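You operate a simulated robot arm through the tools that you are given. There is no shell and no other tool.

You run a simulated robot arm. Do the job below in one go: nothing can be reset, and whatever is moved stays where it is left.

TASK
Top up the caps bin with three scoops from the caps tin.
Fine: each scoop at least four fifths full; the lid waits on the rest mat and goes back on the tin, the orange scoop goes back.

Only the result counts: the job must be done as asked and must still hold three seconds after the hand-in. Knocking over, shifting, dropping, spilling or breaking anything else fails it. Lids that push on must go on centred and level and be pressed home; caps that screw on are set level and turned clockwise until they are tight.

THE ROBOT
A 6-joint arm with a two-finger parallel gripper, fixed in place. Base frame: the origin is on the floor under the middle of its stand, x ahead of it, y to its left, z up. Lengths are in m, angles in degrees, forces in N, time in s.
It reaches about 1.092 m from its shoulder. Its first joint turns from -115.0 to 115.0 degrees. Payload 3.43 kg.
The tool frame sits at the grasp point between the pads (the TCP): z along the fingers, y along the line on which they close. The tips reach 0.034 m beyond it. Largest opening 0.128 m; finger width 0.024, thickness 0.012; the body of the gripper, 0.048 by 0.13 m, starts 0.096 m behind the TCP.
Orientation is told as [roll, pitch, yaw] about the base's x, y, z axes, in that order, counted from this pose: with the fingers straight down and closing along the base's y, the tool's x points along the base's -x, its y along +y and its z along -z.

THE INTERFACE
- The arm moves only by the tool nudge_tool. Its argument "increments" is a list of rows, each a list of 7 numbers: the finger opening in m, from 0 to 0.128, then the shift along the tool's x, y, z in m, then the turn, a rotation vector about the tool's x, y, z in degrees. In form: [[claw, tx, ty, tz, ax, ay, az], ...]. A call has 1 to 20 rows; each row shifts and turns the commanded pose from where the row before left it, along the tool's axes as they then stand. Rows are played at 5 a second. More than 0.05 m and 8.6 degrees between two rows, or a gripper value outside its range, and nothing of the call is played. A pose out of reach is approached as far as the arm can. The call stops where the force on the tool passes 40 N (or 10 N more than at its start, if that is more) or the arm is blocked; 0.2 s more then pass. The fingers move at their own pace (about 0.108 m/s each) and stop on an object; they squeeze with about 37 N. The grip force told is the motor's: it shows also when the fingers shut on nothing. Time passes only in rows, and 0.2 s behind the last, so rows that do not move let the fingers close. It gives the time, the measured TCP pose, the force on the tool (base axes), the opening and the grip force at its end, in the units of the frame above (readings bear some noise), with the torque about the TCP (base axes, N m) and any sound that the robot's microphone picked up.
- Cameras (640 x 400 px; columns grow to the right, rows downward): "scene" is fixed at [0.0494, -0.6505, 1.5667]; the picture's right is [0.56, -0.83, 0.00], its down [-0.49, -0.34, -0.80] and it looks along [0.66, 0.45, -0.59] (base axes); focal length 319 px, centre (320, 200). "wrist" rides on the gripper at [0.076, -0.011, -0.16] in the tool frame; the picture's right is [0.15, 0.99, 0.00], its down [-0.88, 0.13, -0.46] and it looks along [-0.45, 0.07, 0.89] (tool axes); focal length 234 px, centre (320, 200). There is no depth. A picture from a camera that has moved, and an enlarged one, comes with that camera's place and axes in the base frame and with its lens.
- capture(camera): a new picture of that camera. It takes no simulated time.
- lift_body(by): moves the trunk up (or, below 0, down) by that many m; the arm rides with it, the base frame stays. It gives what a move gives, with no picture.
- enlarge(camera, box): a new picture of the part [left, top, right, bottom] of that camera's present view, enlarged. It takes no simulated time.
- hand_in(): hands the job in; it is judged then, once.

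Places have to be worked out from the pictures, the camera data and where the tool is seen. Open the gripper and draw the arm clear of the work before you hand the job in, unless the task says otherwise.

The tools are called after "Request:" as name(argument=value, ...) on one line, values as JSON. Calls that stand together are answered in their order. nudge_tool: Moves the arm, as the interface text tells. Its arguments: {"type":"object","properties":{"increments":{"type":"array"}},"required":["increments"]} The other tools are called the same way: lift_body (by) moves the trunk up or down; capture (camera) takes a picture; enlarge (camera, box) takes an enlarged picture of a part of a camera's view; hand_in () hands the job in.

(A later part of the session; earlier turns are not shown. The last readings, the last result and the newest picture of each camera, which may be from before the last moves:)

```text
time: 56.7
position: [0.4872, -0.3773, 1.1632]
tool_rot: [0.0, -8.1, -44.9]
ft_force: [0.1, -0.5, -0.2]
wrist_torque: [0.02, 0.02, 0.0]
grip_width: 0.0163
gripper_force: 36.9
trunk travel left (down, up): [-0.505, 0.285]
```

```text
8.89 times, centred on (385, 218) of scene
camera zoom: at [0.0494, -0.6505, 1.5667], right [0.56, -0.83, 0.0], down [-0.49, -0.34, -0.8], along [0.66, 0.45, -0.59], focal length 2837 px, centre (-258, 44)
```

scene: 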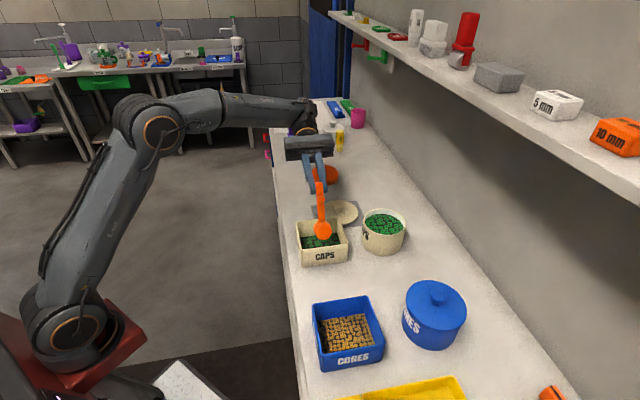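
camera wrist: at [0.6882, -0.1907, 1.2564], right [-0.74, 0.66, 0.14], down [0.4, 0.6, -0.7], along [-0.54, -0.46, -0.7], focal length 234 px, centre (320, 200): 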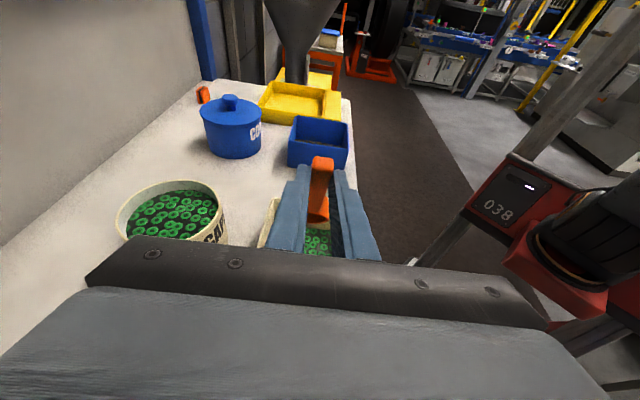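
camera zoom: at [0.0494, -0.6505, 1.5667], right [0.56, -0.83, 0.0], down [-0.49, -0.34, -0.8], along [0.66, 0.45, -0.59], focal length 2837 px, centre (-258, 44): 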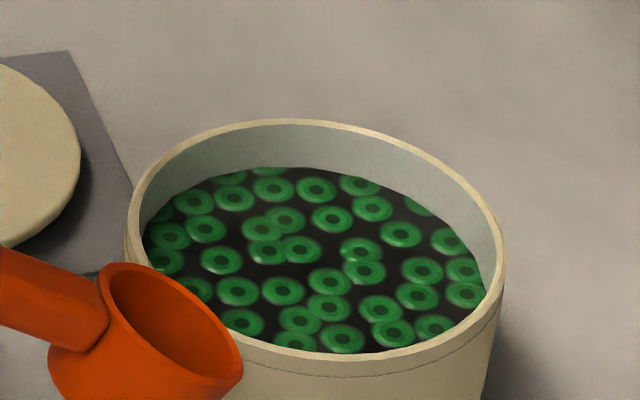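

It was only a rendering artefact; the rim is fine. The tin's surface is now about 15 mm below the rim. I move the scoop over the tin for the second scoop.

Request:
nudge_tool(increments=[[0.006, -0.0168, 0.0189, 0.0052, 0, 0, 0], [0.006, -0.0168, 0.0189, 0.0052, 0, 0, 0], [0.006, -0.0168, 0.0189, 0.0052, 0, 0, 0], [0.006, -0.0168, 0.0189, 0.0052, 0, 0, 0], [0.006, -0.0168, 0.0188, 0.0052, 0, 0, 0], [0.006, 0, 0, 0, 0, 5, 0], [0.006, 0, 0, 0, 0, 5, 0], [0.006, 0, 0, 0, 0, 0, 0]])

Request:
enlarge(camera="scene", box=[280, 170, 440, 270])

```text
time: 58.5
position: [0.6139, -0.3701, 1.1485]
tool_rot: [0.0, 2.0, -44.8]
ft_force: [-0.2, -0.5, -0.4]
wrist_torque: [0.01, 0.01, 0.0]
grip_width: 0.0168
gripper_force: 36.9
trunk travel left (down, up): [-0.505, 0.285]
```

```text
4.00 times, centred on (360, 220) of scene
camera zoom: at [0.0494, -0.6505, 1.5667], right [0.56, -0.83, 0.0], down [-0.49, -0.34, -0.8], along [0.66, 0.45, -0.59], focal length 1277 px, centre (160, 120)
```

zoom: 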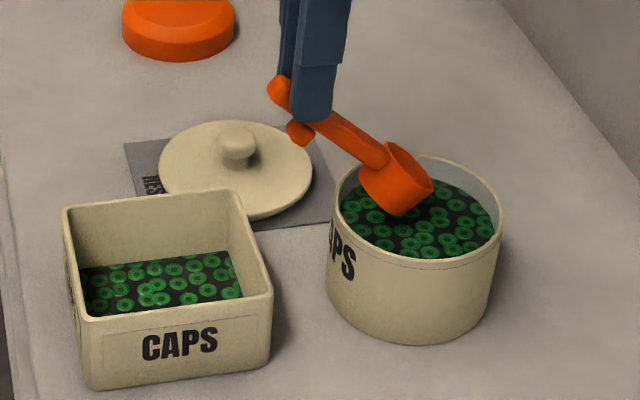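

On target. I enter the caps (second scoop), checking forces at the bottom.

Request:
nudge_tool(increments=[[0.006, -0.0064, 0, 0.0247, 0, 0, 0], [0.006, -0.0037, 0, 0.0199, 0, 0, 0], [0.006, -0.0044, 0, 0.0118, 0, 0, 0], [0.006, -0.0036, 0, 0.0062, 0, -1, 0], [0.006, 0.0005, 0, 0.0013, 0, -1, 0], [0.006, 0, 0, 0, 0, 0, 0]])

Request:
enlarge(camera="scene", box=[350, 190, 430, 240])

```text
time: 59.9
position: [0.6264, -0.3814, 1.0845]
tool_rot: [0.0, -0.1, -44.8]
ft_force: [-0.1, 0.4, -0.2]
wrist_torque: [0.01, 0.0, 0.01]
grip_width: 0.0169
gripper_force: 36.8
trunk travel left (down, up): [-0.505, 0.285]
```

```text
8.00 times, centred on (390, 215) of scene
camera zoom: at [0.0494, -0.6505, 1.5667], right [0.56, -0.83, 0.0], down [-0.49, -0.34, -0.8], along [0.66, 0.45, -0.59], focal length 2554 px, centre (-240, 80)
```

zoom: 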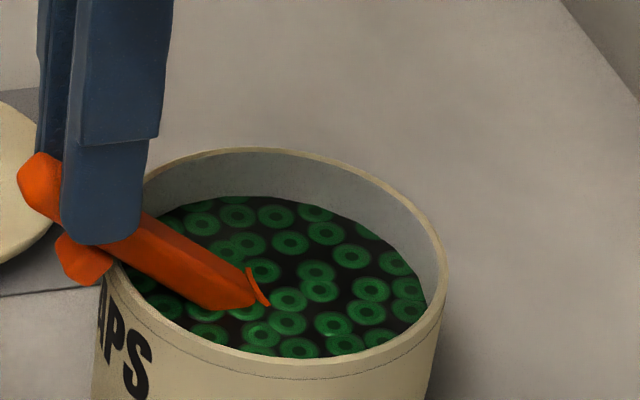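

Submerged with no contact force. I now level out along the slightly lower path, pausing at 24° to check forces.

Request:
nudge_tool(increments=[[0.006, 0.0053, 0, 0.0084, 0, -4, 0], [0.006, 0.0052, 0, 0.0027, 0, -4, 0], [0.006, 0.005, 0, -0.0004, 0, -4, 0], [0.006, 0.0049, 0, 0.0007, 0, -4, 0], [0.006, 0, 0, 0, 0, 0, 0]])

Request:
enlarge(camera="scene", box=[350, 190, 430, 240])

```text
time: 61.1
position: [0.6124, -0.367, 1.0725]
tool_rot: [0.0, -16.3, -44.8]
ft_force: [2.1, -0.4, 28.9]
wrist_torque: [-0.51, -0.78, -0.08]
grip_width: 0.017
gripper_force: 36.2
trunk travel left (down, up): [-0.505, 0.285]
```

```text
8.00 times, centred on (390, 215) of scene
camera zoom: at [0.0494, -0.6505, 1.5667], right [0.56, -0.83, 0.0], down [-0.49, -0.34, -0.8], along [0.66, 0.45, -0.59], focal length 2554 px, centre (-240, 80)
```

zoom: 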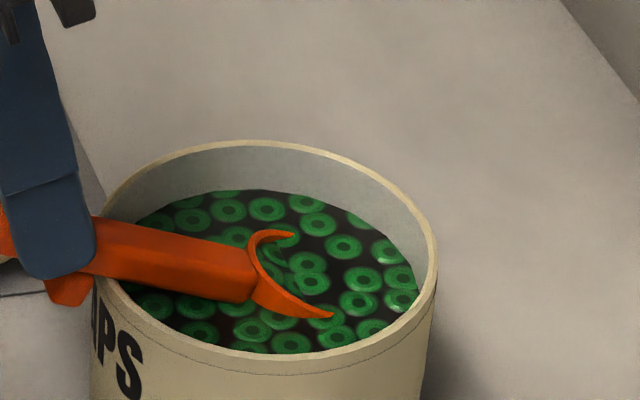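

The handle is pressing on the near rim (29 N) – the lower path was too low. I raise straight up at once to release the tin.

Request:
nudge_tool(increments=[[0.006, -0.0008, 0, -0.0029, 0, 0, 0], [0.006, -0.0008, 0, -0.0029, 0, 0, 0], [0.006, 0, 0, 0, 0, 0, 0]])

Request:
enlarge(camera="scene", box=[280, 170, 440, 270])

Request:
enlarge(camera="scene", box=[350, 190, 430, 240])

```text
time: 61.9
position: [0.6107, -0.3679, 1.0759]
tool_rot: [0.0, -15.8, -44.8]
ft_force: [-0.8, -0.5, -0.2]
wrist_torque: [-0.03, 0.03, -0.04]
grip_width: 0.0167
gripper_force: 37.1
trunk travel left (down, up): [-0.505, 0.285]
```

```text
4.00 times, centred on (360, 220) of scene
camera zoom: at [0.0494, -0.6505, 1.5667], right [0.56, -0.83, 0.0], down [-0.49, -0.34, -0.8], along [0.66, 0.45, -0.59], focal length 1277 px, centre (160, 120)
```

zoom: 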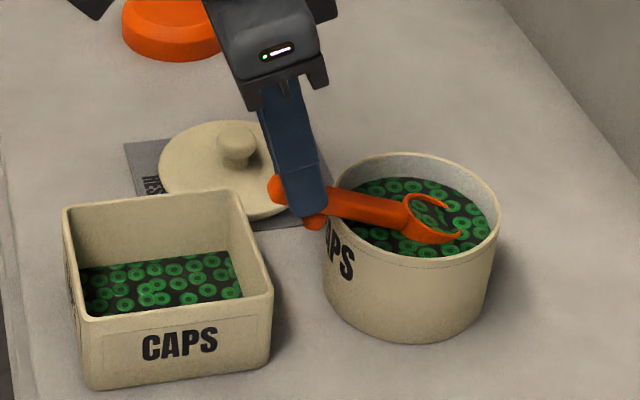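

```text
8.00 times, centred on (390, 215) of scene
camera zoom: at [0.0494, -0.6505, 1.5667], right [0.56, -0.83, 0.0], down [-0.49, -0.34, -0.8], along [0.66, 0.45, -0.59], focal length 2554 px, centre (-240, 80)
```

zoom: 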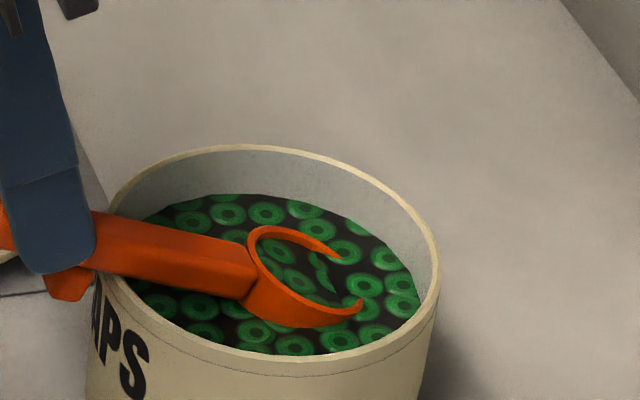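

Released: zero force, tin level again (moved another ~3.5 mm toward me, centre now w≈0.776). The true rim contact height is about 1.0265, so I re-dip with a corrected path and pause to check the force.

Request:
nudge_tool(increments=[[0.006, -0.0057, 0, -0.0016, 0, 6, 0], [0.006, -0.0065, 0, -0.002, 0, 6, 0], [0.006, -0.0039, 0, -0.0012, 0, 4, 0], [0.006, 0, 0, 0.002, 0, 0, 0], [0.006, 0, 0, 0, 0, 0, 0]])

Request:
nudge_tool(increments=[[0.006, 0.0028, 0, 0.0035, 0, -4, 0], [0.006, 0.0026, 0, 0.0018, 0, -4, 0], [0.006, 0, 0, 0, 0, 0, 0]])

```text
time: 63.1
position: [0.623, -0.3785, 1.0822]
tool_rot: [0.0, 0.0, -44.8]
ft_force: [-0.2, 0.7, -0.5]
wrist_torque: [-0.01, -0.02, -0.02]
grip_width: 0.0166
gripper_force: 37.0
trunk travel left (down, up): [-0.505, 0.285]
```

```text
time: 63.9
position: [0.6178, -0.3751, 1.0771]
tool_rot: [0.0, -8.1, -44.8]
ft_force: [-1.2, 0.7, 0.9]
wrist_torque: [0.05, 0.01, 0.0]
grip_width: 0.0168
gripper_force: 36.9
trunk travel left (down, up): [-0.505, 0.285]
```

No contact. I continue levelling with the pauses.

Request:
nudge_tool(increments=[[0.006, 0.005, 0, -0.0001, 0, -4, 0], [0.006, 0.0047, 0, 0.0002, 0, -4, 0], [0.006, 0, 0, 0, 0, 0, 0]])

Request:
enlarge(camera="scene", box=[350, 190, 430, 240])

```text
time: 64.7
position: [0.6106, -0.3676, 1.0765]
tool_rot: [0.0, -16.1, -44.8]
ft_force: [0.7, 0.4, -1.7]
wrist_torque: [-0.01, 0.02, 0.03]
grip_width: 0.0166
gripper_force: 36.9
trunk travel left (down, up): [-0.505, 0.285]
```

```text
8.00 times, centred on (390, 215) of scene
camera zoom: at [0.0494, -0.6505, 1.5667], right [0.56, -0.83, 0.0], down [-0.49, -0.34, -0.8], along [0.66, 0.45, -0.59], focal length 2554 px, centre (-240, 80)
```

zoom: 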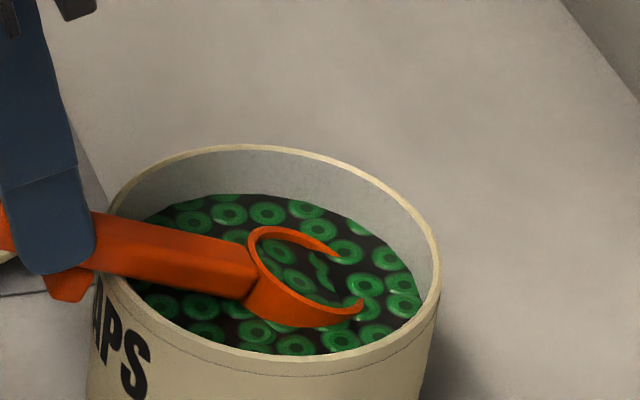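

No contact; continue levelling and lifting out.

Request:
nudge_tool(increments=[[0.006, 0.0044, 0, 0.0005, 0, -4, 0], [0.006, 0.0041, 0, 0.0008, 0, -4, 0], [0.006, 0.0038, 0, 0.001, 0, -4, 0], [0.006, 0.0035, 0, 0.0013, 0, -4, 0], [0.006, 0.0033, 0, 0.0015, 0, -4, 0], [0.006, 0.003, 0, 0.0016, 0, -4, 0], [0.006, -0.0103, 0, -0.0123, 0, 0, 0], [0.006, -0.0103, 0, -0.0123, 0, 0, 0], [0.006, 0, 0, 0, 0, 0, 0]])

Request:
enlarge(camera="scene", box=[280, 170, 440, 270])

Request:
enlarge(camera="scene", box=[378, 195, 404, 212])

```text
time: 66.7
position: [0.6003, -0.3554, 1.0922]
tool_rot: [0.0, -39.9, -44.8]
ft_force: [0.7, 0.3, -0.5]
wrist_torque: [0.0, 0.03, -0.04]
grip_width: 0.0163
gripper_force: 36.8
trunk travel left (down, up): [-0.505, 0.285]
```

```text
4.00 times, centred on (360, 220) of scene
camera zoom: at [0.0494, -0.6505, 1.5667], right [0.56, -0.83, 0.0], down [-0.49, -0.34, -0.8], along [0.66, 0.45, -0.59], focal length 1277 px, centre (160, 120)
```

zoom: 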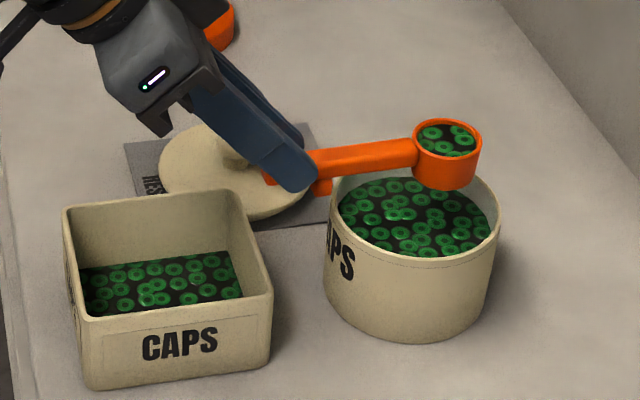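

```text
16.00 times, centred on (391, 204) of scene
camera zoom: at [0.0494, -0.6505, 1.5667], right [0.56, -0.83, 0.0], down [-0.49, -0.34, -0.8], along [0.66, 0.45, -0.59], focal length 5107 px, centre (-816, 144)
```

zoom: 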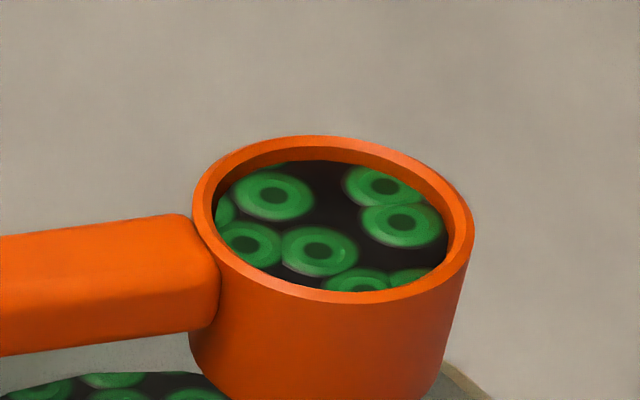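

Same fill level as the first scoop (content 2.8 mm below the rim; apparently saturated). I carry it to the bin the same way.

Request:
nudge_tool(increments=[[0.006, 0.0084, -0.0199, -0.0071, 0, 0, 0], [0.006, 0.0084, -0.0199, -0.0071, 0, 0, 0], [0.006, 0.0084, -0.0199, -0.0071, 0, 0, 0], [0.006, 0.0084, -0.0199, -0.0071, 0, 0, 0], [0.006, 0.0084, -0.0199, -0.0071, 0, 0, 0], [0.006, 0.0084, -0.0199, -0.0071, 0, 0, 0], [0.006, 0, 0, 0, 0, 0, 0], [0.006, 0, 0, 0, -3.857, 0, -4.596], [0.006, 0, 0, 0, -3.857, 0, -4.596], [0.006, 0, 0, 0, -3.857, 0, -4.596], [0.006, 0, 0, 0, -3.857, 0, -4.596], [0.006, 0, 0, 0, -3.857, 0, -4.596], [0.006, 0, 0, 0, -3.857, 0, -4.596], [0.006, 0, 0, 0, -3.857, 0, -4.596], [0.006, 0, 0, 0, -3.857, 0, -4.596], [0.006, 0, 0, 0, 0, 0, 0]])

Request:
nudge_tool(increments=[[0.006, 0, 0, 0, -3.857, 0, -4.596], [0.006, 0, 0, 0, -3.857, 0, -4.596], [0.006, 0, 0, 0, -3.857, 0, -4.596], [0.006, 0, 0, 0, -3.857, 0, -4.596], [0.006, 0, 0, 0, -3.857, 0, -4.596], [0.006, 0, 0, 0, -3.857, 0, -4.596], [0.006, 0, 0, 0, -3.857, 0, -4.596], [0.006, 0, 0, 0, 0, 0, 0]])

```text
time: 70.1
position: [0.4696, -0.3935, 1.0929]
tool_rot: [-0.1, -40.0, 3.4]
ft_force: [0.5, 0.3, -0.7]
wrist_torque: [-0.01, -0.02, -0.02]
grip_width: 0.0166
gripper_force: 36.6
trunk travel left (down, up): [-0.505, 0.285]
```

```text
time: 71.9
position: [0.4683, -0.3947, 1.0923]
tool_rot: [0.0, -40.0, 45.3]
ft_force: [0.2, -0.8, 0.6]
wrist_torque: [-0.03, 0.02, 0.0]
grip_width: 0.0164
gripper_force: 37.3
trunk travel left (down, up): [-0.505, 0.285]
```

Same pose as for the first pour (0.468,-0.395,1.092; yaw 45.3°). I pitch to 32° and verify over the bin.

Request:
nudge_tool(increments=[[0.006, -0.01, 0, -0.0076, 0, 8, 0], [0.006, -0.0106, 0, -0.0064, 0, 8, 0], [0.006, -0.0099, 0, -0.0057, 0, 8, 0], [0.006, -0.0114, 0, -0.005, 0, 8, 0], [0.006, 0, 0, 0, 0, 0, 0]])

Request:
enlarge(camera="scene", box=[290, 190, 420, 280])

```text
time: 73.1
position: [0.4862, -0.377, 1.1323]
tool_rot: [0.0, -7.9, 45.2]
ft_force: [-0.3, 0.0, -0.6]
wrist_torque: [-0.05, 0.01, 0.0]
grip_width: 0.0166
gripper_force: 37.2
trunk travel left (down, up): [-0.505, 0.285]
```

```text
4.44 times, centred on (355, 235) of scene
camera zoom: at [0.0494, -0.6505, 1.5667], right [0.56, -0.83, 0.0], down [-0.49, -0.34, -0.8], along [0.66, 0.45, -0.59], focal length 1419 px, centre (164, 44)
```

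zoom: 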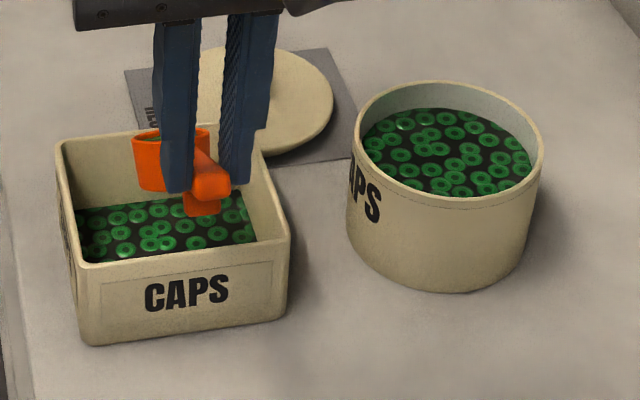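

Bowl well over the bin, nothing spilled. I pour to 112° and dwell.

Request:
nudge_tool(increments=[[0.006, -0.0111, 0, -0.005, 0, 8, 0], [0.006, -0.0128, 0, -0.0049, 0, 8, 0], [0.006, -0.0134, 0, -0.0058, 0, 8, 0], [0.006, -0.0139, 0, -0.0061, 0, 8, 0], [0.006, -0.0136, 0, -0.008, 0, 8, 0], [0.006, -0.0138, 0, -0.0081, 0, 8, 0], [0.006, -0.0136, 0, -0.009, 0, 8, 0], [0.006, -0.0128, 0, -0.0099, 0, 8, 0], [0.006, -0.0128, 0, -0.0098, 0, 8, 0], [0.006, -0.0119, 0, -0.0103, 0, 8, 0], [0.006, 0, 0, 0, 0, 0, 0], [0.006, 0, 0, 0, 0, 0, 0], [0.006, 0, 0, 0, 0, 0, 0]])

Request:
enlarge(camera="scene", box=[290, 190, 420, 280])

```text
time: 75.9
position: [0.5881, -0.2732, 1.1356]
tool_rot: [-0.4, 71.9, 45.1]
ft_force: [0.4, 0.2, -0.2]
wrist_torque: [0.01, -0.05, 0.0]
grip_width: 0.0168
gripper_force: 37.1
trunk travel left (down, up): [-0.505, 0.285]
```

```text
4.44 times, centred on (355, 235) of scene
camera zoom: at [0.0494, -0.6505, 1.5667], right [0.56, -0.83, 0.0], down [-0.49, -0.34, -0.8], along [0.66, 0.45, -0.59], focal length 1419 px, centre (164, 44)
```

zoom: 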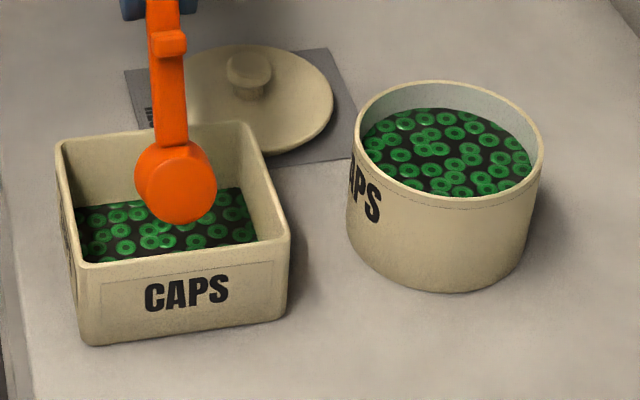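

Poured. I rotate back to 32°, raise a little, and check it's empty.

Request:
nudge_tool(increments=[[0.006, 0.0104, 0, 0.0119, 0, -8, 0], [0.006, 0.0113, 0, 0.0115, 0, -8, 0], [0.006, 0.0113, 0, 0.0116, 0, -8, 0], [0.006, 0.0122, 0, 0.0108, 0, -8, 0], [0.006, 0.0125, 0, 0.01, 0, -8, 0], [0.006, 0.0124, 0, 0.0098, 0, -8, 0], [0.006, 0.0129, 0, 0.0079, 0, -8, 0], [0.006, 0.0125, 0, 0.0076, 0, -8, 0], [0.006, 0.012, 0, 0.0066, 0, -8, 0], [0.006, 0.0103, 0, 0.0065, 0, -8, 0], [0.006, -0.0042, 0, -0.0297, 0, 0, 0], [0.006, 0, 0, 0, 0, 0, 0]])

Request:
nudge_tool(increments=[[0.006, 0, 0, 0, 1.046, 0, 7.444], [0.006, 0, 0, 0, 1.046, 0, 7.444], [0.006, 0, 0, 0, 1.046, 0, 7.444], [0.006, 0, 0, 0, 1.046, 0, 7.444], [0.006, 0, 0, 0, 1.046, 0, 7.444], [0.006, 0, 0, 0, 1.046, 0, 7.444], [0.006, 0, 0, 0, 1.046, 0, 7.444], [0.006, 0, 0, 0, 1.046, 0, 7.444], [0.006, 0, 0, 0, 1.046, 0, 7.444], [0.006, 0, 0, 0, 1.046, 0, 7.444], [0.006, 0, 0, 0, 1.046, 0, 7.444], [0.006, 0, 0, 0, 1.046, 0, 7.444], [0.006, 0, 0, 0, 0, 0, 0]])

Request:
enlarge(camera="scene", box=[280, 170, 440, 270])

Request:
enlarge(camera="scene", box=[355, 195, 415, 240])

```text
time: 78.5
position: [0.4866, -0.3777, 1.1639]
tool_rot: [-0.1, -8.0, 45.3]
ft_force: [0.0, 0.6, 0.1]
wrist_torque: [-0.02, 0.01, 0.0]
grip_width: 0.0164
gripper_force: 37.8
trunk travel left (down, up): [-0.505, 0.285]
```

```text
time: 81.3
position: [0.4864, -0.377, 1.1626]
tool_rot: [0.0, -8.2, -44.9]
ft_force: [0.0, -0.4, 0.4]
wrist_torque: [0.05, 0.02, 0.01]
grip_width: 0.0165
gripper_force: 36.5
trunk travel left (down, up): [-0.505, 0.285]
```

```text
4.00 times, centred on (360, 220) of scene
camera zoom: at [0.0494, -0.6505, 1.5667], right [0.56, -0.83, 0.0], down [-0.49, -0.34, -0.8], along [0.66, 0.45, -0.59], focal length 1277 px, centre (160, 120)
```

zoom: 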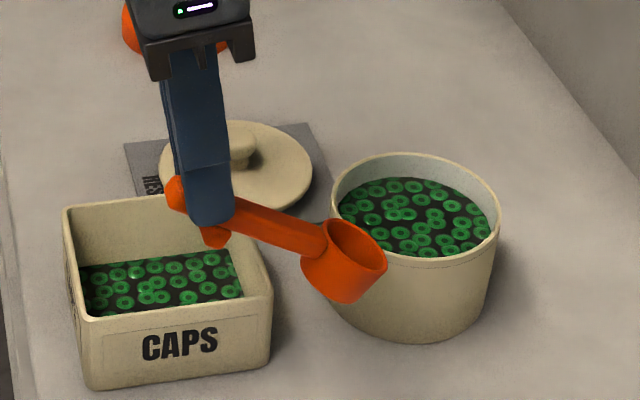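

```text
8.89 times, centred on (385, 218) of scene
camera zoom: at [0.0494, -0.6505, 1.5667], right [0.56, -0.83, 0.0], down [-0.49, -0.34, -0.8], along [0.66, 0.45, -0.59], focal length 2837 px, centre (-258, 44)
```

zoom: 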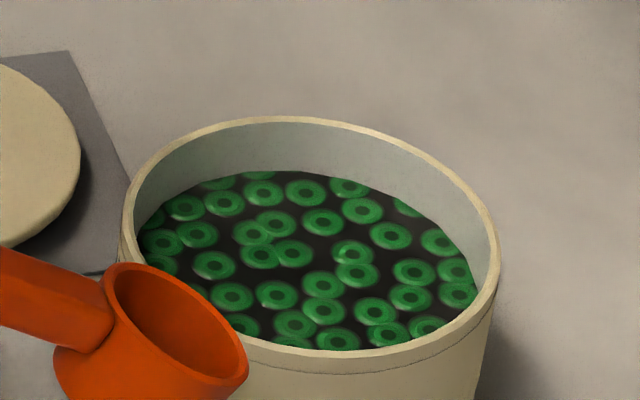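

Empty scoop, clean bench. Tin centre now at (u 0.169, w 0.778), surface about 17 mm below the rim. Third scoop: move over the tin.

Request:
nudge_tool(increments=[[0.006, -0.0169, 0.019, 0.0051, 0, 0, 0], [0.006, -0.0169, 0.019, 0.0051, 0, 0, 0], [0.006, -0.0169, 0.019, 0.0051, 0, 0, 0], [0.006, -0.0169, 0.019, 0.0051, 0, 0, 0], [0.006, -0.0169, 0.019, 0.0051, 0, 0, 0], [0.006, 0, 0, 0, 0, 5, 0], [0.006, 0, 0, 0, 0, 5, 0], [0.006, 0, 0, 0, 0, 0, 0]])

Request:
enlarge(camera="scene", box=[280, 170, 440, 270])

```text
time: 83.1
position: [0.6153, -0.3711, 1.1499]
tool_rot: [-0.1, 2.0, -44.9]
ft_force: [-0.7, -0.1, 0.7]
wrist_torque: [-0.02, 0.0, -0.01]
grip_width: 0.0167
gripper_force: 37.3
trunk travel left (down, up): [-0.505, 0.285]
```

```text
4.00 times, centred on (360, 220) of scene
camera zoom: at [0.0494, -0.6505, 1.5667], right [0.56, -0.83, 0.0], down [-0.49, -0.34, -0.8], along [0.66, 0.45, -0.59], focal length 1277 px, centre (160, 120)
```

zoom: 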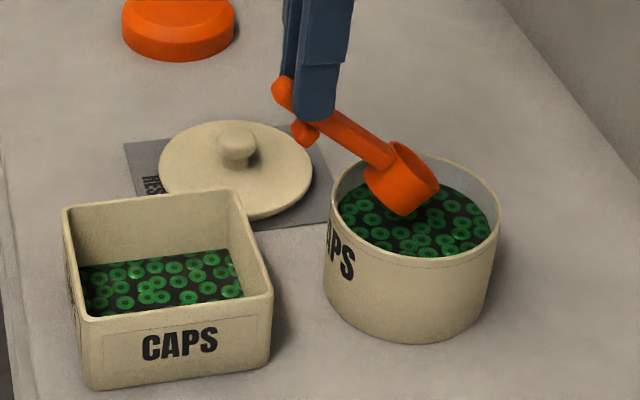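

On target. Entry into the caps for the third scoop.

Request:
nudge_tool(increments=[[0.006, -0.0049, 0, 0.0247, 0, 0, 0], [0.006, -0.0037, 0, 0.0199, 0, 0, 0], [0.006, -0.0044, 0, 0.0118, 0, 0, 0], [0.006, -0.0006, 0, 0.0063, 0, -1, 0], [0.006, 0.0004, 0, 0.0033, 0, -1, 0], [0.006, 0, 0, 0, 0, 0, 0]])

Request:
nudge_tool(increments=[[0.006, 0.0028, 0, 0.0035, 0, -4, 0], [0.006, 0.0026, 0, 0.0018, 0, -4, 0], [0.006, 0, 0, 0, 0, 0, 0]])

Request:
enlarge(camera="scene", box=[350, 190, 430, 240])

```text
time: 84.5
position: [0.6236, -0.38, 1.0823]
tool_rot: [0.0, -0.1, -44.9]
ft_force: [0.2, -0.6, -0.9]
wrist_torque: [0.0, 0.01, -0.02]
grip_width: 0.0168
gripper_force: 36.9
trunk travel left (down, up): [-0.505, 0.285]
```

```text
time: 85.3
position: [0.6199, -0.3738, 1.079]
tool_rot: [0.0, -8.1, -44.8]
ft_force: [-7.1, 3.3, 14.1]
wrist_torque: [0.04, 0.11, -0.09]
grip_width: 0.0164
gripper_force: 36.8
trunk travel left (down, up): [-0.505, 0.285]
```

```text
8.00 times, centred on (390, 215) of scene
camera zoom: at [0.0494, -0.6505, 1.5667], right [0.56, -0.83, 0.0], down [-0.49, -0.34, -0.8], along [0.66, 0.45, -0.59], focal length 2554 px, centre (-240, 80)
```

zoom: 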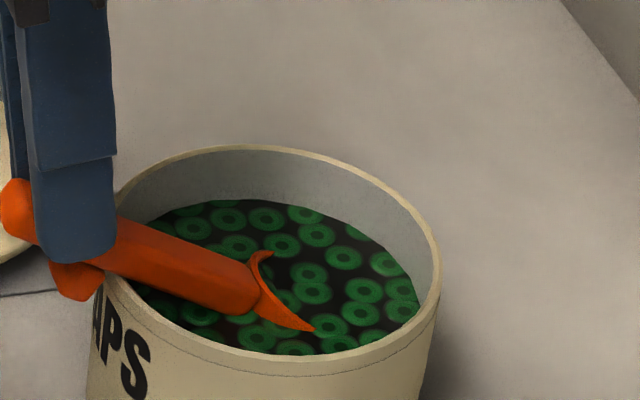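

I feel contact again (14 N up, 7 N toward the robot): the little foot under the handle is catching the rim. I back off 4 mm toward the robot and 3.5 mm up.

Request:
nudge_tool(increments=[[0.006, 0.0018, 0, -0.002, 0, 0, 0], [0.006, 0.0017, 0, -0.002, 0, 0, 0], [0.006, 0, 0, 0, 0, 0, 0]])

Request:
enlarge(camera="scene", box=[350, 190, 430, 240])

Request:
enlarge(camera="scene", box=[280, 170, 440, 270])

```text
time: 86.1
position: [0.6166, -0.3711, 1.0812]
tool_rot: [-0.1, -8.0, -44.9]
ft_force: [0.2, 0.0, -1.2]
wrist_torque: [-0.02, 0.02, 0.01]
grip_width: 0.0166
gripper_force: 36.8
trunk travel left (down, up): [-0.505, 0.285]
```

```text
8.00 times, centred on (390, 215) of scene
camera zoom: at [0.0494, -0.6505, 1.5667], right [0.56, -0.83, 0.0], down [-0.49, -0.34, -0.8], along [0.66, 0.45, -0.59], focal length 2554 px, centre (-240, 80)
```

zoom: 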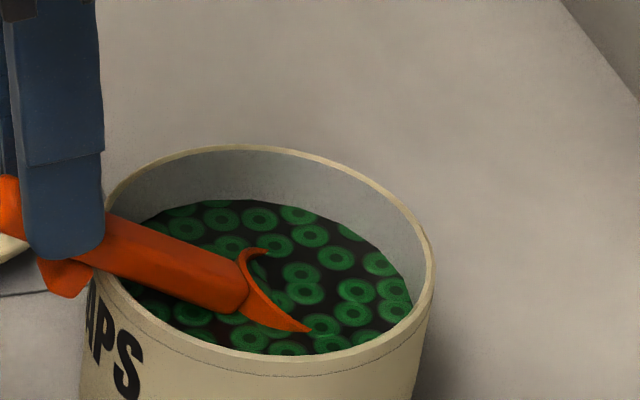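

```text
4.00 times, centred on (360, 220) of scene
camera zoom: at [0.0494, -0.6505, 1.5667], right [0.56, -0.83, 0.0], down [-0.49, -0.34, -0.8], along [0.66, 0.45, -0.59], focal length 1277 px, centre (160, 120)
```

zoom: 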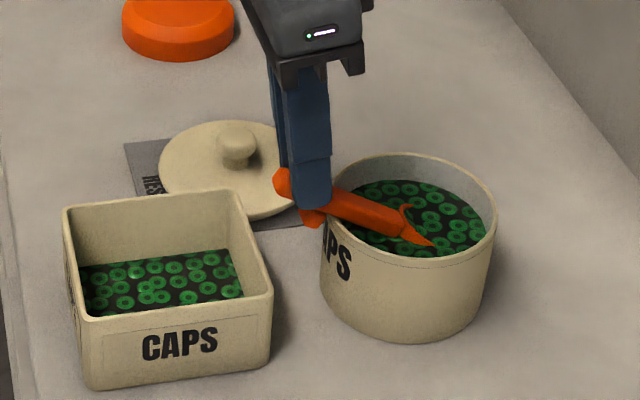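

Force is zero again (the tin slid another ~3 mm with it; centre w≈0.7745). I level out on a path set 3 mm nearer so the foot stays clear, pausing to check.

Request:
nudge_tool(increments=[[0.006, 0.0083, 0, 0.0019, 0, -4, 0], [0.006, 0.0048, 0, 0.0006, 0, -4, 0], [0.006, 0, 0, 0, 0, 0, 0]])

Request:
enlarge(camera="scene", box=[350, 190, 430, 240])

```text
time: 86.9
position: [0.6071, -0.3624, 1.0772]
tool_rot: [-0.2, -16.2, -44.9]
ft_force: [1.1, -1.3, 7.2]
wrist_torque: [-0.25, -0.24, -0.01]
grip_width: 0.0166
gripper_force: 37.3
trunk travel left (down, up): [-0.505, 0.285]
```

```text
8.00 times, centred on (390, 215) of scene
camera zoom: at [0.0494, -0.6505, 1.5667], right [0.56, -0.83, 0.0], down [-0.49, -0.34, -0.8], along [0.66, 0.45, -0.59], focal length 2554 px, centre (-240, 80)
```

zoom: 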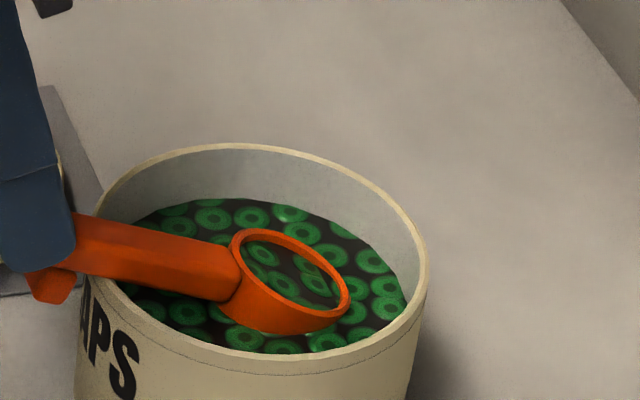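

A light 7 N touch on the rim again; I raise 4 mm before levelling further.

Request:
nudge_tool(increments=[[0.006, -0.0011, 0, -0.0039, 0, 0, 0], [0.006, 0, 0, 0, 0, 0, 0]])

Request:
enlarge(camera="scene", box=[350, 190, 430, 240])

Request:
enlarge(camera="scene", box=[280, 170, 440, 270])

```text
time: 87.5
position: [0.6073, -0.3622, 1.0801]
tool_rot: [-0.2, -16.0, -45.0]
ft_force: [0.9, 0.8, 0.1]
wrist_torque: [0.01, 0.0, 0.0]
grip_width: 0.0164
gripper_force: 37.2
trunk travel left (down, up): [-0.505, 0.285]
```

```text
8.00 times, centred on (390, 215) of scene
camera zoom: at [0.0494, -0.6505, 1.5667], right [0.56, -0.83, 0.0], down [-0.49, -0.34, -0.8], along [0.66, 0.45, -0.59], focal length 2554 px, centre (-240, 80)
```

zoom: 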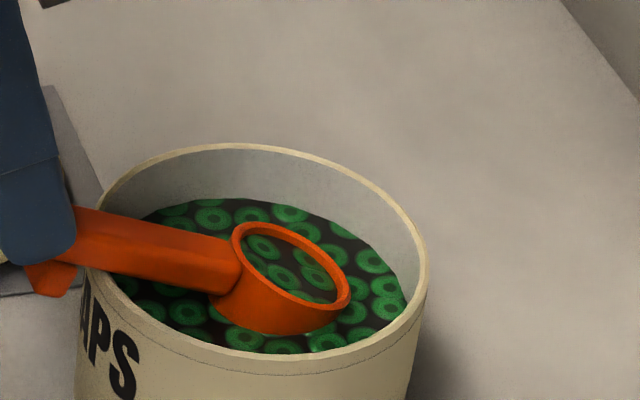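

```text
4.00 times, centred on (360, 220) of scene
camera zoom: at [0.0494, -0.6505, 1.5667], right [0.56, -0.83, 0.0], down [-0.49, -0.34, -0.8], along [0.66, 0.45, -0.59], focal length 1277 px, centre (160, 120)
```

zoom: 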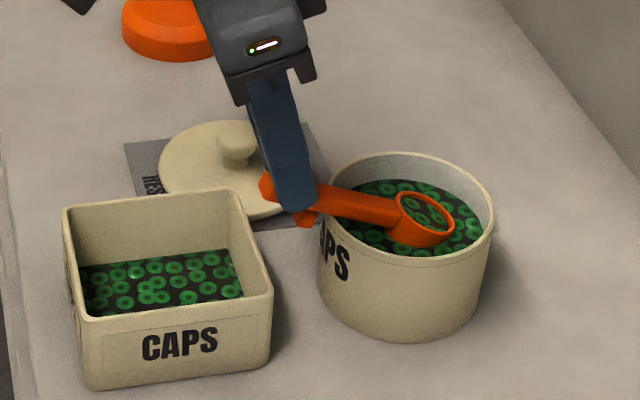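

Clear again. The mouth is out of the caps and full, so I lift straight up first and then level the scoop well above the rim.

Request:
nudge_tool(increments=[[0.006, -0.002, 0, -0.0072, 0, 0, 0], [0.006, -0.0021, 0, -0.0072, 0, 0, 0], [0.006, 0.0053, 0, 0.0037, 0, -4, 0], [0.006, 0.0052, 0, 0.0037, 0, -4, 0], [0.006, 0.0046, 0, 0.0028, 0, -4, 0], [0.006, 0.0044, 0, 0.0029, 0, -4, 0], [0.006, 0.0042, 0, 0.003, 0, -4, 0], [0.006, 0.0036, 0, 0.0024, 0, -4, 0], [0.006, -0.008, 0, -0.0096, 0, 0, 0], [0.006, -0.008, 0, -0.0096, 0, 0, 0], [0.006, 0, 0, 0, 0, 0, 0]])

Request:
enlarge(camera="scene", box=[280, 170, 440, 270])

Request:
enlarge(camera="scene", box=[378, 195, 404, 212])

```text
time: 89.9
position: [0.5949, -0.3501, 1.0924]
tool_rot: [-0.2, -40.1, -44.7]
ft_force: [-0.5, 0.2, -0.4]
wrist_torque: [0.03, 0.04, 0.02]
grip_width: 0.0169
gripper_force: 36.7
trunk travel left (down, up): [-0.505, 0.285]
```

```text
4.00 times, centred on (360, 220) of scene
camera zoom: at [0.0494, -0.6505, 1.5667], right [0.56, -0.83, 0.0], down [-0.49, -0.34, -0.8], along [0.66, 0.45, -0.59], focal length 1277 px, centre (160, 120)
```

zoom: 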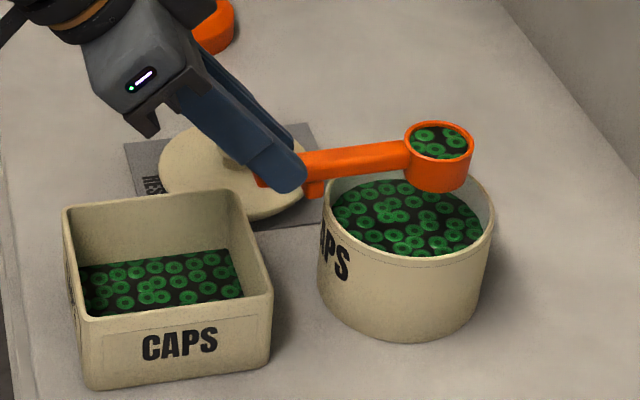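

```text
16.00 times, centred on (391, 204) of scene
camera zoom: at [0.0494, -0.6505, 1.5667], right [0.56, -0.83, 0.0], down [-0.49, -0.34, -0.8], along [0.66, 0.45, -0.59], focal length 5107 px, centre (-816, 144)
```

zoom: 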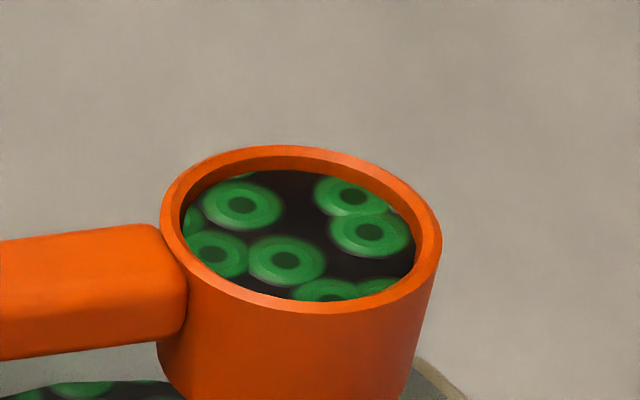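

Same full level in the third scoop. I carry it to the bin and pour as before.

Request:
nudge_tool(increments=[[0.006, 0.0074, -0.0199, -0.0062, 0, 0, 0], [0.006, 0.0074, -0.0199, -0.0062, 0, 0, 0], [0.006, 0.0074, -0.0199, -0.0062, 0, 0, 0], [0.006, 0.0074, -0.0199, -0.0062, 0, 0, 0], [0.006, 0.0074, -0.0199, -0.0062, 0, 0, 0], [0.006, 0.0075, -0.0199, -0.0063, 0, 0, 0], [0.006, 0, 0, 0, 0, 0, 0], [0.006, 0, 0, 0, -3.857, 0, -4.596], [0.006, 0, 0, 0, -3.857, 0, -4.596], [0.006, 0, 0, 0, -3.857, 0, -4.596], [0.006, 0, 0, 0, -3.857, 0, -4.596], [0.006, 0, 0, 0, -3.857, 0, -4.596], [0.006, 0, 0, 0, -3.857, 0, -4.596], [0.006, 0, 0, 0, -3.857, 0, -4.596], [0.006, 0, 0, 0, -3.857, 0, -4.596], [0.006, 0, 0, 0, 0, 0, 0]])

Request:
nudge_tool(increments=[[0.006, 0, 0, 0, -3.857, 0, -4.596], [0.006, 0, 0, 0, -3.857, 0, -4.596], [0.006, 0, 0, 0, -3.857, 0, -4.596], [0.006, 0, 0, 0, -3.857, 0, -4.596], [0.006, 0, 0, 0, -3.857, 0, -4.596], [0.006, 0, 0, 0, -3.857, 0, -4.596], [0.006, 0, 0, 0, -3.857, 0, -4.596], [0.006, 0, 0, 0, 0, 0, 0]])

Request:
nudge_tool(increments=[[0.006, -0.01, 0, -0.0076, 0, 8, 0], [0.006, -0.0106, 0, -0.0064, 0, 8, 0], [0.006, -0.0099, 0, -0.0057, 0, 8, 0], [0.006, -0.0114, 0, -0.005, 0, 8, 0], [0.006, 0, 0, 0, 0, 0, 0]])

Request:
enlarge(camera="scene", box=[290, 190, 420, 280])

```text
time: 93.3
position: [0.4699, -0.395, 1.0925]
tool_rot: [-0.1, -40.1, 3.2]
ft_force: [0.6, -0.7, 0.6]
wrist_torque: [-0.01, 0.03, 0.04]
grip_width: 0.0166
gripper_force: 37.1
trunk travel left (down, up): [-0.505, 0.285]
```

```text
time: 95.1
position: [0.4701, -0.3945, 1.092]
tool_rot: [0.0, -40.0, 45.3]
ft_force: [0.8, -0.1, -0.6]
wrist_torque: [-0.01, 0.0, 0.01]
grip_width: 0.0164
gripper_force: 37.0
trunk travel left (down, up): [-0.505, 0.285]
```

```text
time: 96.3
position: [0.4885, -0.3782, 1.132]
tool_rot: [-0.1, -7.8, 45.2]
ft_force: [-0.3, -0.4, -1.0]
wrist_torque: [0.01, -0.01, -0.01]
grip_width: 0.0164
gripper_force: 37.4
trunk travel left (down, up): [-0.505, 0.285]
```

```text
4.44 times, centred on (355, 235) of scene
camera zoom: at [0.0494, -0.6505, 1.5667], right [0.56, -0.83, 0.0], down [-0.49, -0.34, -0.8], along [0.66, 0.45, -0.59], focal length 1419 px, centre (164, 44)
```

zoom: 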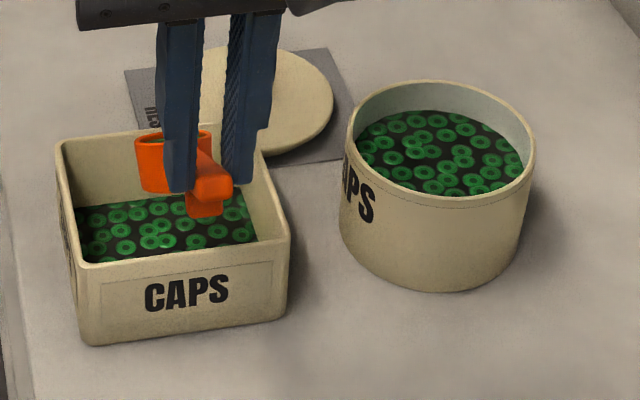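

Over the bin as before. Third pour.

Request:
nudge_tool(increments=[[0.006, -0.0111, 0, -0.005, 0, 8, 0], [0.006, -0.0128, 0, -0.0049, 0, 8, 0], [0.006, -0.0134, 0, -0.0058, 0, 8, 0], [0.006, -0.0139, 0, -0.0061, 0, 8, 0], [0.006, -0.0136, 0, -0.008, 0, 8, 0], [0.006, -0.0138, 0, -0.0081, 0, 8, 0], [0.006, -0.0136, 0, -0.009, 0, 8, 0], [0.006, -0.0128, 0, -0.0099, 0, 8, 0], [0.006, -0.0128, 0, -0.0098, 0, 8, 0], [0.006, -0.0119, 0, -0.0103, 0, 8, 0], [0.006, 0, 0, 0, 0, 0, 0], [0.006, 0, 0, 0, 0, 0, 0], [0.006, 0, 0, 0, 0, 0, 0]])

Request:
nudge_tool(increments=[[0.006, 0.0104, 0, 0.0119, 0, -8, 0], [0.006, 0.0113, 0, 0.0115, 0, -8, 0], [0.006, 0.0113, 0, 0.0116, 0, -8, 0], [0.006, 0.0122, 0, 0.0108, 0, -8, 0], [0.006, 0.0125, 0, 0.01, 0, -8, 0], [0.006, 0.0124, 0, 0.0098, 0, -8, 0], [0.006, 0.0129, 0, 0.0079, 0, -8, 0], [0.006, 0.0125, 0, 0.0076, 0, -8, 0], [0.006, 0.012, 0, 0.0066, 0, -8, 0], [0.006, 0.0103, 0, 0.0065, 0, -8, 0], [0.006, -0.0042, 0, -0.0297, 0, 0, 0], [0.006, 0, 0, 0, 0, 0, 0]])

Request:
enlarge(camera="scene", box=[290, 190, 420, 280])

```text
time: 99.1
position: [0.5895, -0.2753, 1.1337]
tool_rot: [-0.4, 72.0, 45.0]
ft_force: [0.2, -0.4, -0.1]
wrist_torque: [0.02, -0.03, -0.03]
grip_width: 0.0164
gripper_force: 37.2
trunk travel left (down, up): [-0.505, 0.285]
```

```text
time: 101.7
position: [0.4881, -0.3766, 1.1645]
tool_rot: [-0.2, -8.0, 45.2]
ft_force: [0.0, 0.3, 0.5]
wrist_torque: [-0.04, 0.04, 0.0]
grip_width: 0.0165
gripper_force: 37.2
trunk travel left (down, up): [-0.505, 0.285]
```

```text
4.44 times, centred on (355, 235) of scene
camera zoom: at [0.0494, -0.6505, 1.5667], right [0.56, -0.83, 0.0], down [-0.49, -0.34, -0.8], along [0.66, 0.45, -0.59], focal length 1419 px, centre (164, 44)
```

zoom: 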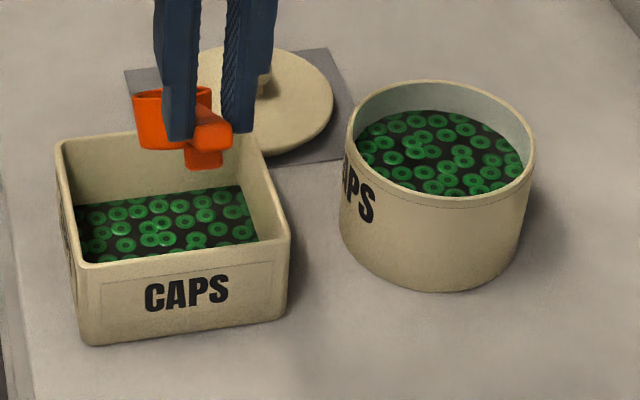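

Three scoops are in the bin; bowl is empty and the bench clean. I yaw back and level the scoop to return it to its place.

Request:
nudge_tool(increments=[[0.006, 0, 0, 0, 1.046, 0, 7.444], [0.006, 0, 0, 0, 1.046, 0, 7.444], [0.006, 0, 0, 0, 1.046, 0, 7.444], [0.006, 0, 0, 0, 1.046, 0, 7.444], [0.006, 0, 0, 0, 1.046, 0, 7.444], [0.006, 0, 0, 0, 1.046, 0, 7.444], [0.006, 0, 0, 0, 1.046, 0, 7.444], [0.006, 0, 0, 0, 1.046, 0, 7.444], [0.006, 0, 0, 0, 1.046, 0, 7.444], [0.006, 0, 0, 0, 1.046, 0, 7.444], [0.006, 0, 0, 0, 1.046, 0, 7.444], [0.006, 0, 0, 0, 1.046, 0, 7.444], [0.006, 0, 0, 0, 0, -8, 0], [0.006, 0, 0, 0, 0, -8, 0], [0.006, 0, 0, 0, 0, -8, 0], [0.006, 0, 0, 0, 0, -8, 0], [0.006, 0, 0, 0, 0, 0, 0]])

Request:
enlarge(camera="scene", box=[290, 190, 450, 290])

```text
time: 105.3
position: [0.488, -0.3779, 1.1629]
tool_rot: [0.0, -40.2, -45.0]
ft_force: [-0.7, 0.1, 0.1]
wrist_torque: [0.0, 0.05, -0.01]
grip_width: 0.0167
gripper_force: 36.6
trunk travel left (down, up): [-0.505, 0.285]
```

```text
4.00 times, centred on (370, 240) of scene
camera zoom: at [0.0494, -0.6505, 1.5667], right [0.56, -0.83, 0.0], down [-0.49, -0.34, -0.8], along [0.66, 0.45, -0.59], focal length 1277 px, centre (120, 40)
```

zoom: 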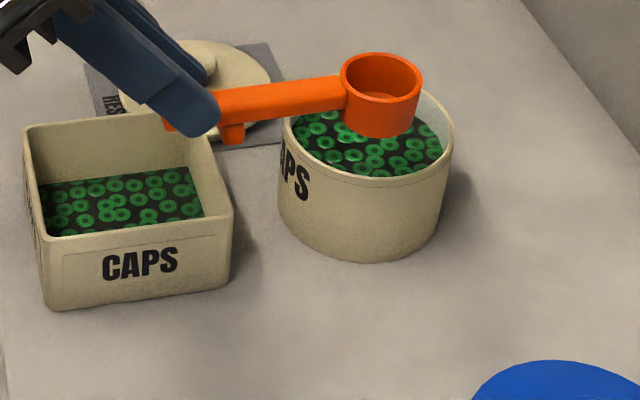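

Scoop empty and held as before. I bring it back above its original spot.

Request:
nudge_tool(increments=[[0.006, 0.0103, -0.0075, 0.0193, -0.193, 0, -0.23], [0.006, 0.0103, -0.0075, 0.0193, 0, 0, 0], [0.006, 0.0103, -0.0075, 0.0193, 0, 0, 0], [0.006, 0.0103, -0.0075, 0.0193, 0, 0, 0], [0.006, 0.0104, -0.0075, 0.0192, 0, 0, 0], [0.006, 0, 0, 0, 0, 0, 0]])

Request:
nudge_tool(increments=[[0.006, 0, 0, 0, 0, 0, 0]])

Request:
enlarge(camera="scene", box=[330, 220, 430, 300])

```text
time: 106.7
position: [0.4766, -0.4201, 1.0552]
tool_rot: [-0.1, -40.1, -44.5]
ft_force: [0.3, 0.3, 0.7]
wrist_torque: [0.01, -0.03, -0.01]
grip_width: 0.0163
gripper_force: 36.6
trunk travel left (down, up): [-0.505, 0.285]
```

```text
time: 107.1
position: [0.4771, -0.4203, 1.0556]
tool_rot: [-0.2, -40.1, -44.6]
ft_force: [0.3, 0.2, -0.2]
wrist_torque: [-0.01, 0.0, -0.01]
grip_width: 0.0164
gripper_force: 37.3
trunk travel left (down, up): [-0.505, 0.285]
```

```text
5.00 times, centred on (380, 260) of scene
camera zoom: at [0.0494, -0.6505, 1.5667], right [0.56, -0.83, 0.0], down [-0.49, -0.34, -0.8], along [0.66, 0.45, -0.59], focal length 1596 px, centre (20, -100)
```

zoom: 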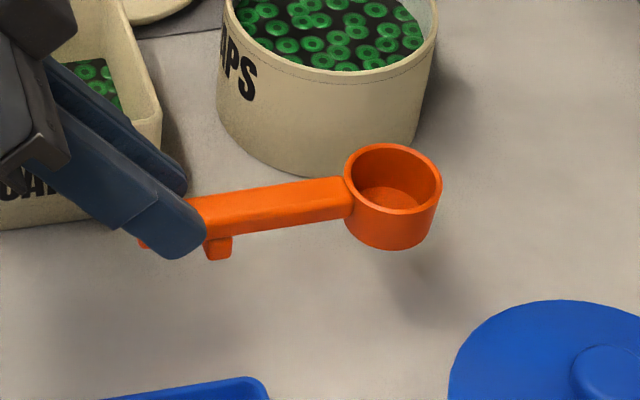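

The scoop sits about 2 mm further out in the fingers than at first; I compensate and lower it, then feel for the bench in small steps.

Request:
nudge_tool(increments=[[0.006, 0.0087, 0, 0.0096, 0, 0, 0], [0.006, 0.0087, 0, 0.0096, 0, 0, 0], [0.006, 0.0087, 0, 0.0096, 0, 0, 0], [0.006, 0.0088, 0, 0.0097, 0, 0, 0], [0.006, 0, 0, 0, 0, 0, 0]])

Request:
enlarge(camera="scene", box=[330, 250, 410, 300])

```text
time: 108.3
position: [0.4754, -0.4183, 1.0046]
tool_rot: [0.0, -40.2, -44.5]
ft_force: [-0.6, 0.5, 0.2]
wrist_torque: [0.05, 0.0, 0.0]
grip_width: 0.0165
gripper_force: 37.3
trunk travel left (down, up): [-0.505, 0.285]
```

```text
8.00 times, centred on (370, 275) of scene
camera zoom: at [0.0494, -0.6505, 1.5667], right [0.56, -0.83, 0.0], down [-0.49, -0.34, -0.8], along [0.66, 0.45, -0.59], focal length 2554 px, centre (-80, -400)
```

zoom: 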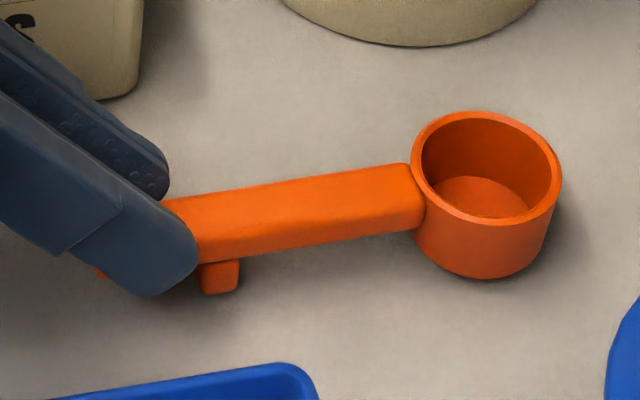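

I shift 3 mm back toward me (bowl appears 3 mm too far out) and go down in small steps, watching the force.

Request:
nudge_tool(increments=[[0.006, 0.0049, 0, 0.0012, 0, 0, 0], [0.006, 0, 0, 0, 0, 0, 0]])

Request:
nudge_tool(increments=[[0.006, 0.0006, 0, 0.0008, 0, 0, 0], [0.006, 0.0006, 0, 0.0008, 0, 0, 0], [0.006, 0, 0, 0, 0, 0, 0]])

Request:
nudge_tool(increments=[[0.006, 0.0006, 0, 0.0008, 0, 0, 0], [0.006, 0, 0, 0, 0, 0, 0]])

Request:
enlarge(camera="scene", box=[330, 250, 410, 300])

```text
time: 108.9
position: [0.473, -0.4163, 0.9987]
tool_rot: [-0.1, -40.1, -44.6]
ft_force: [0.5, 0.4, -1.1]
wrist_torque: [0.01, 0.02, 0.0]
grip_width: 0.0165
gripper_force: 37.6
trunk travel left (down, up): [-0.505, 0.285]
```

```text
time: 109.7
position: [0.4741, -0.4178, 0.9986]
tool_rot: [0.0, -40.4, -44.6]
ft_force: [-0.4, 1.9, 12.2]
wrist_torque: [-0.21, -0.27, 0.04]
grip_width: 0.0164
gripper_force: 37.3
trunk travel left (down, up): [-0.505, 0.285]
```

```text
time: 110.3
position: [0.4739, -0.4167, 0.9978]
tool_rot: [-0.2, -40.3, -44.6]
ft_force: [-0.8, 1.2, 24.6]
wrist_torque: [-0.54, -0.54, 0.01]
grip_width: 0.0165
gripper_force: 37.2
trunk travel left (down, up): [-0.505, 0.285]
```

```text
8.00 times, centred on (370, 275) of scene
camera zoom: at [0.0494, -0.6505, 1.5667], right [0.56, -0.83, 0.0], down [-0.49, -0.34, -0.8], along [0.66, 0.45, -0.59], focal length 2554 px, centre (-80, -400)
```

zoom: 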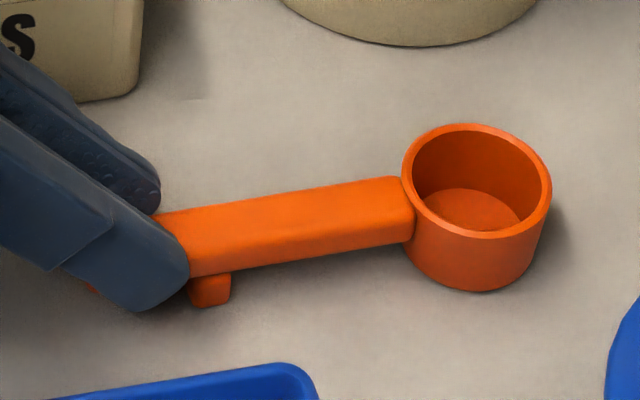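

The bowl is back in its original place within a pixel and resting on the bench. I relieve the pressure a bit and open the fingers.

Request:
nudge_tool(increments=[[0.006, -0.0006, 0, -0.0008, 0, 0, 0], [0.006, 0, 0, 0, 0, 0, 0], [0.02, 0, 0, 0, 0, 0, 0], [0.03, 0, 0, 0, 0, 0, 0], [0.045, 0, 0, 0, 0, 0, 0], [0.045, 0, 0, 0, 0, 0, 0]])

Request:
enlarge(camera="scene", box=[330, 250, 410, 300])

```text
time: 111.7
position: [0.4736, -0.417, 0.9967]
tool_rot: [0.0, -40.0, -44.6]
ft_force: [-0.2, 0.3, 1.5]
wrist_torque: [0.03, 0.0, 0.02]
grip_width: 0.0452
gripper_force: 0.2
trunk travel left (down, up): [-0.505, 0.285]
```

```text
8.00 times, centred on (370, 275) of scene
camera zoom: at [0.0494, -0.6505, 1.5667], right [0.56, -0.83, 0.0], down [-0.49, -0.34, -0.8], along [0.66, 0.45, -0.59], focal length 2554 px, centre (-80, -400)
```

zoom: 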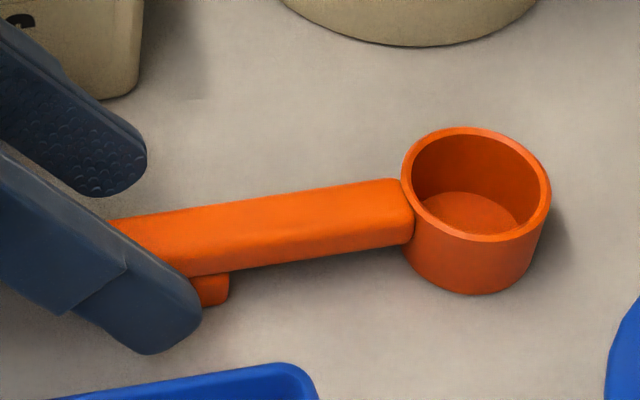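

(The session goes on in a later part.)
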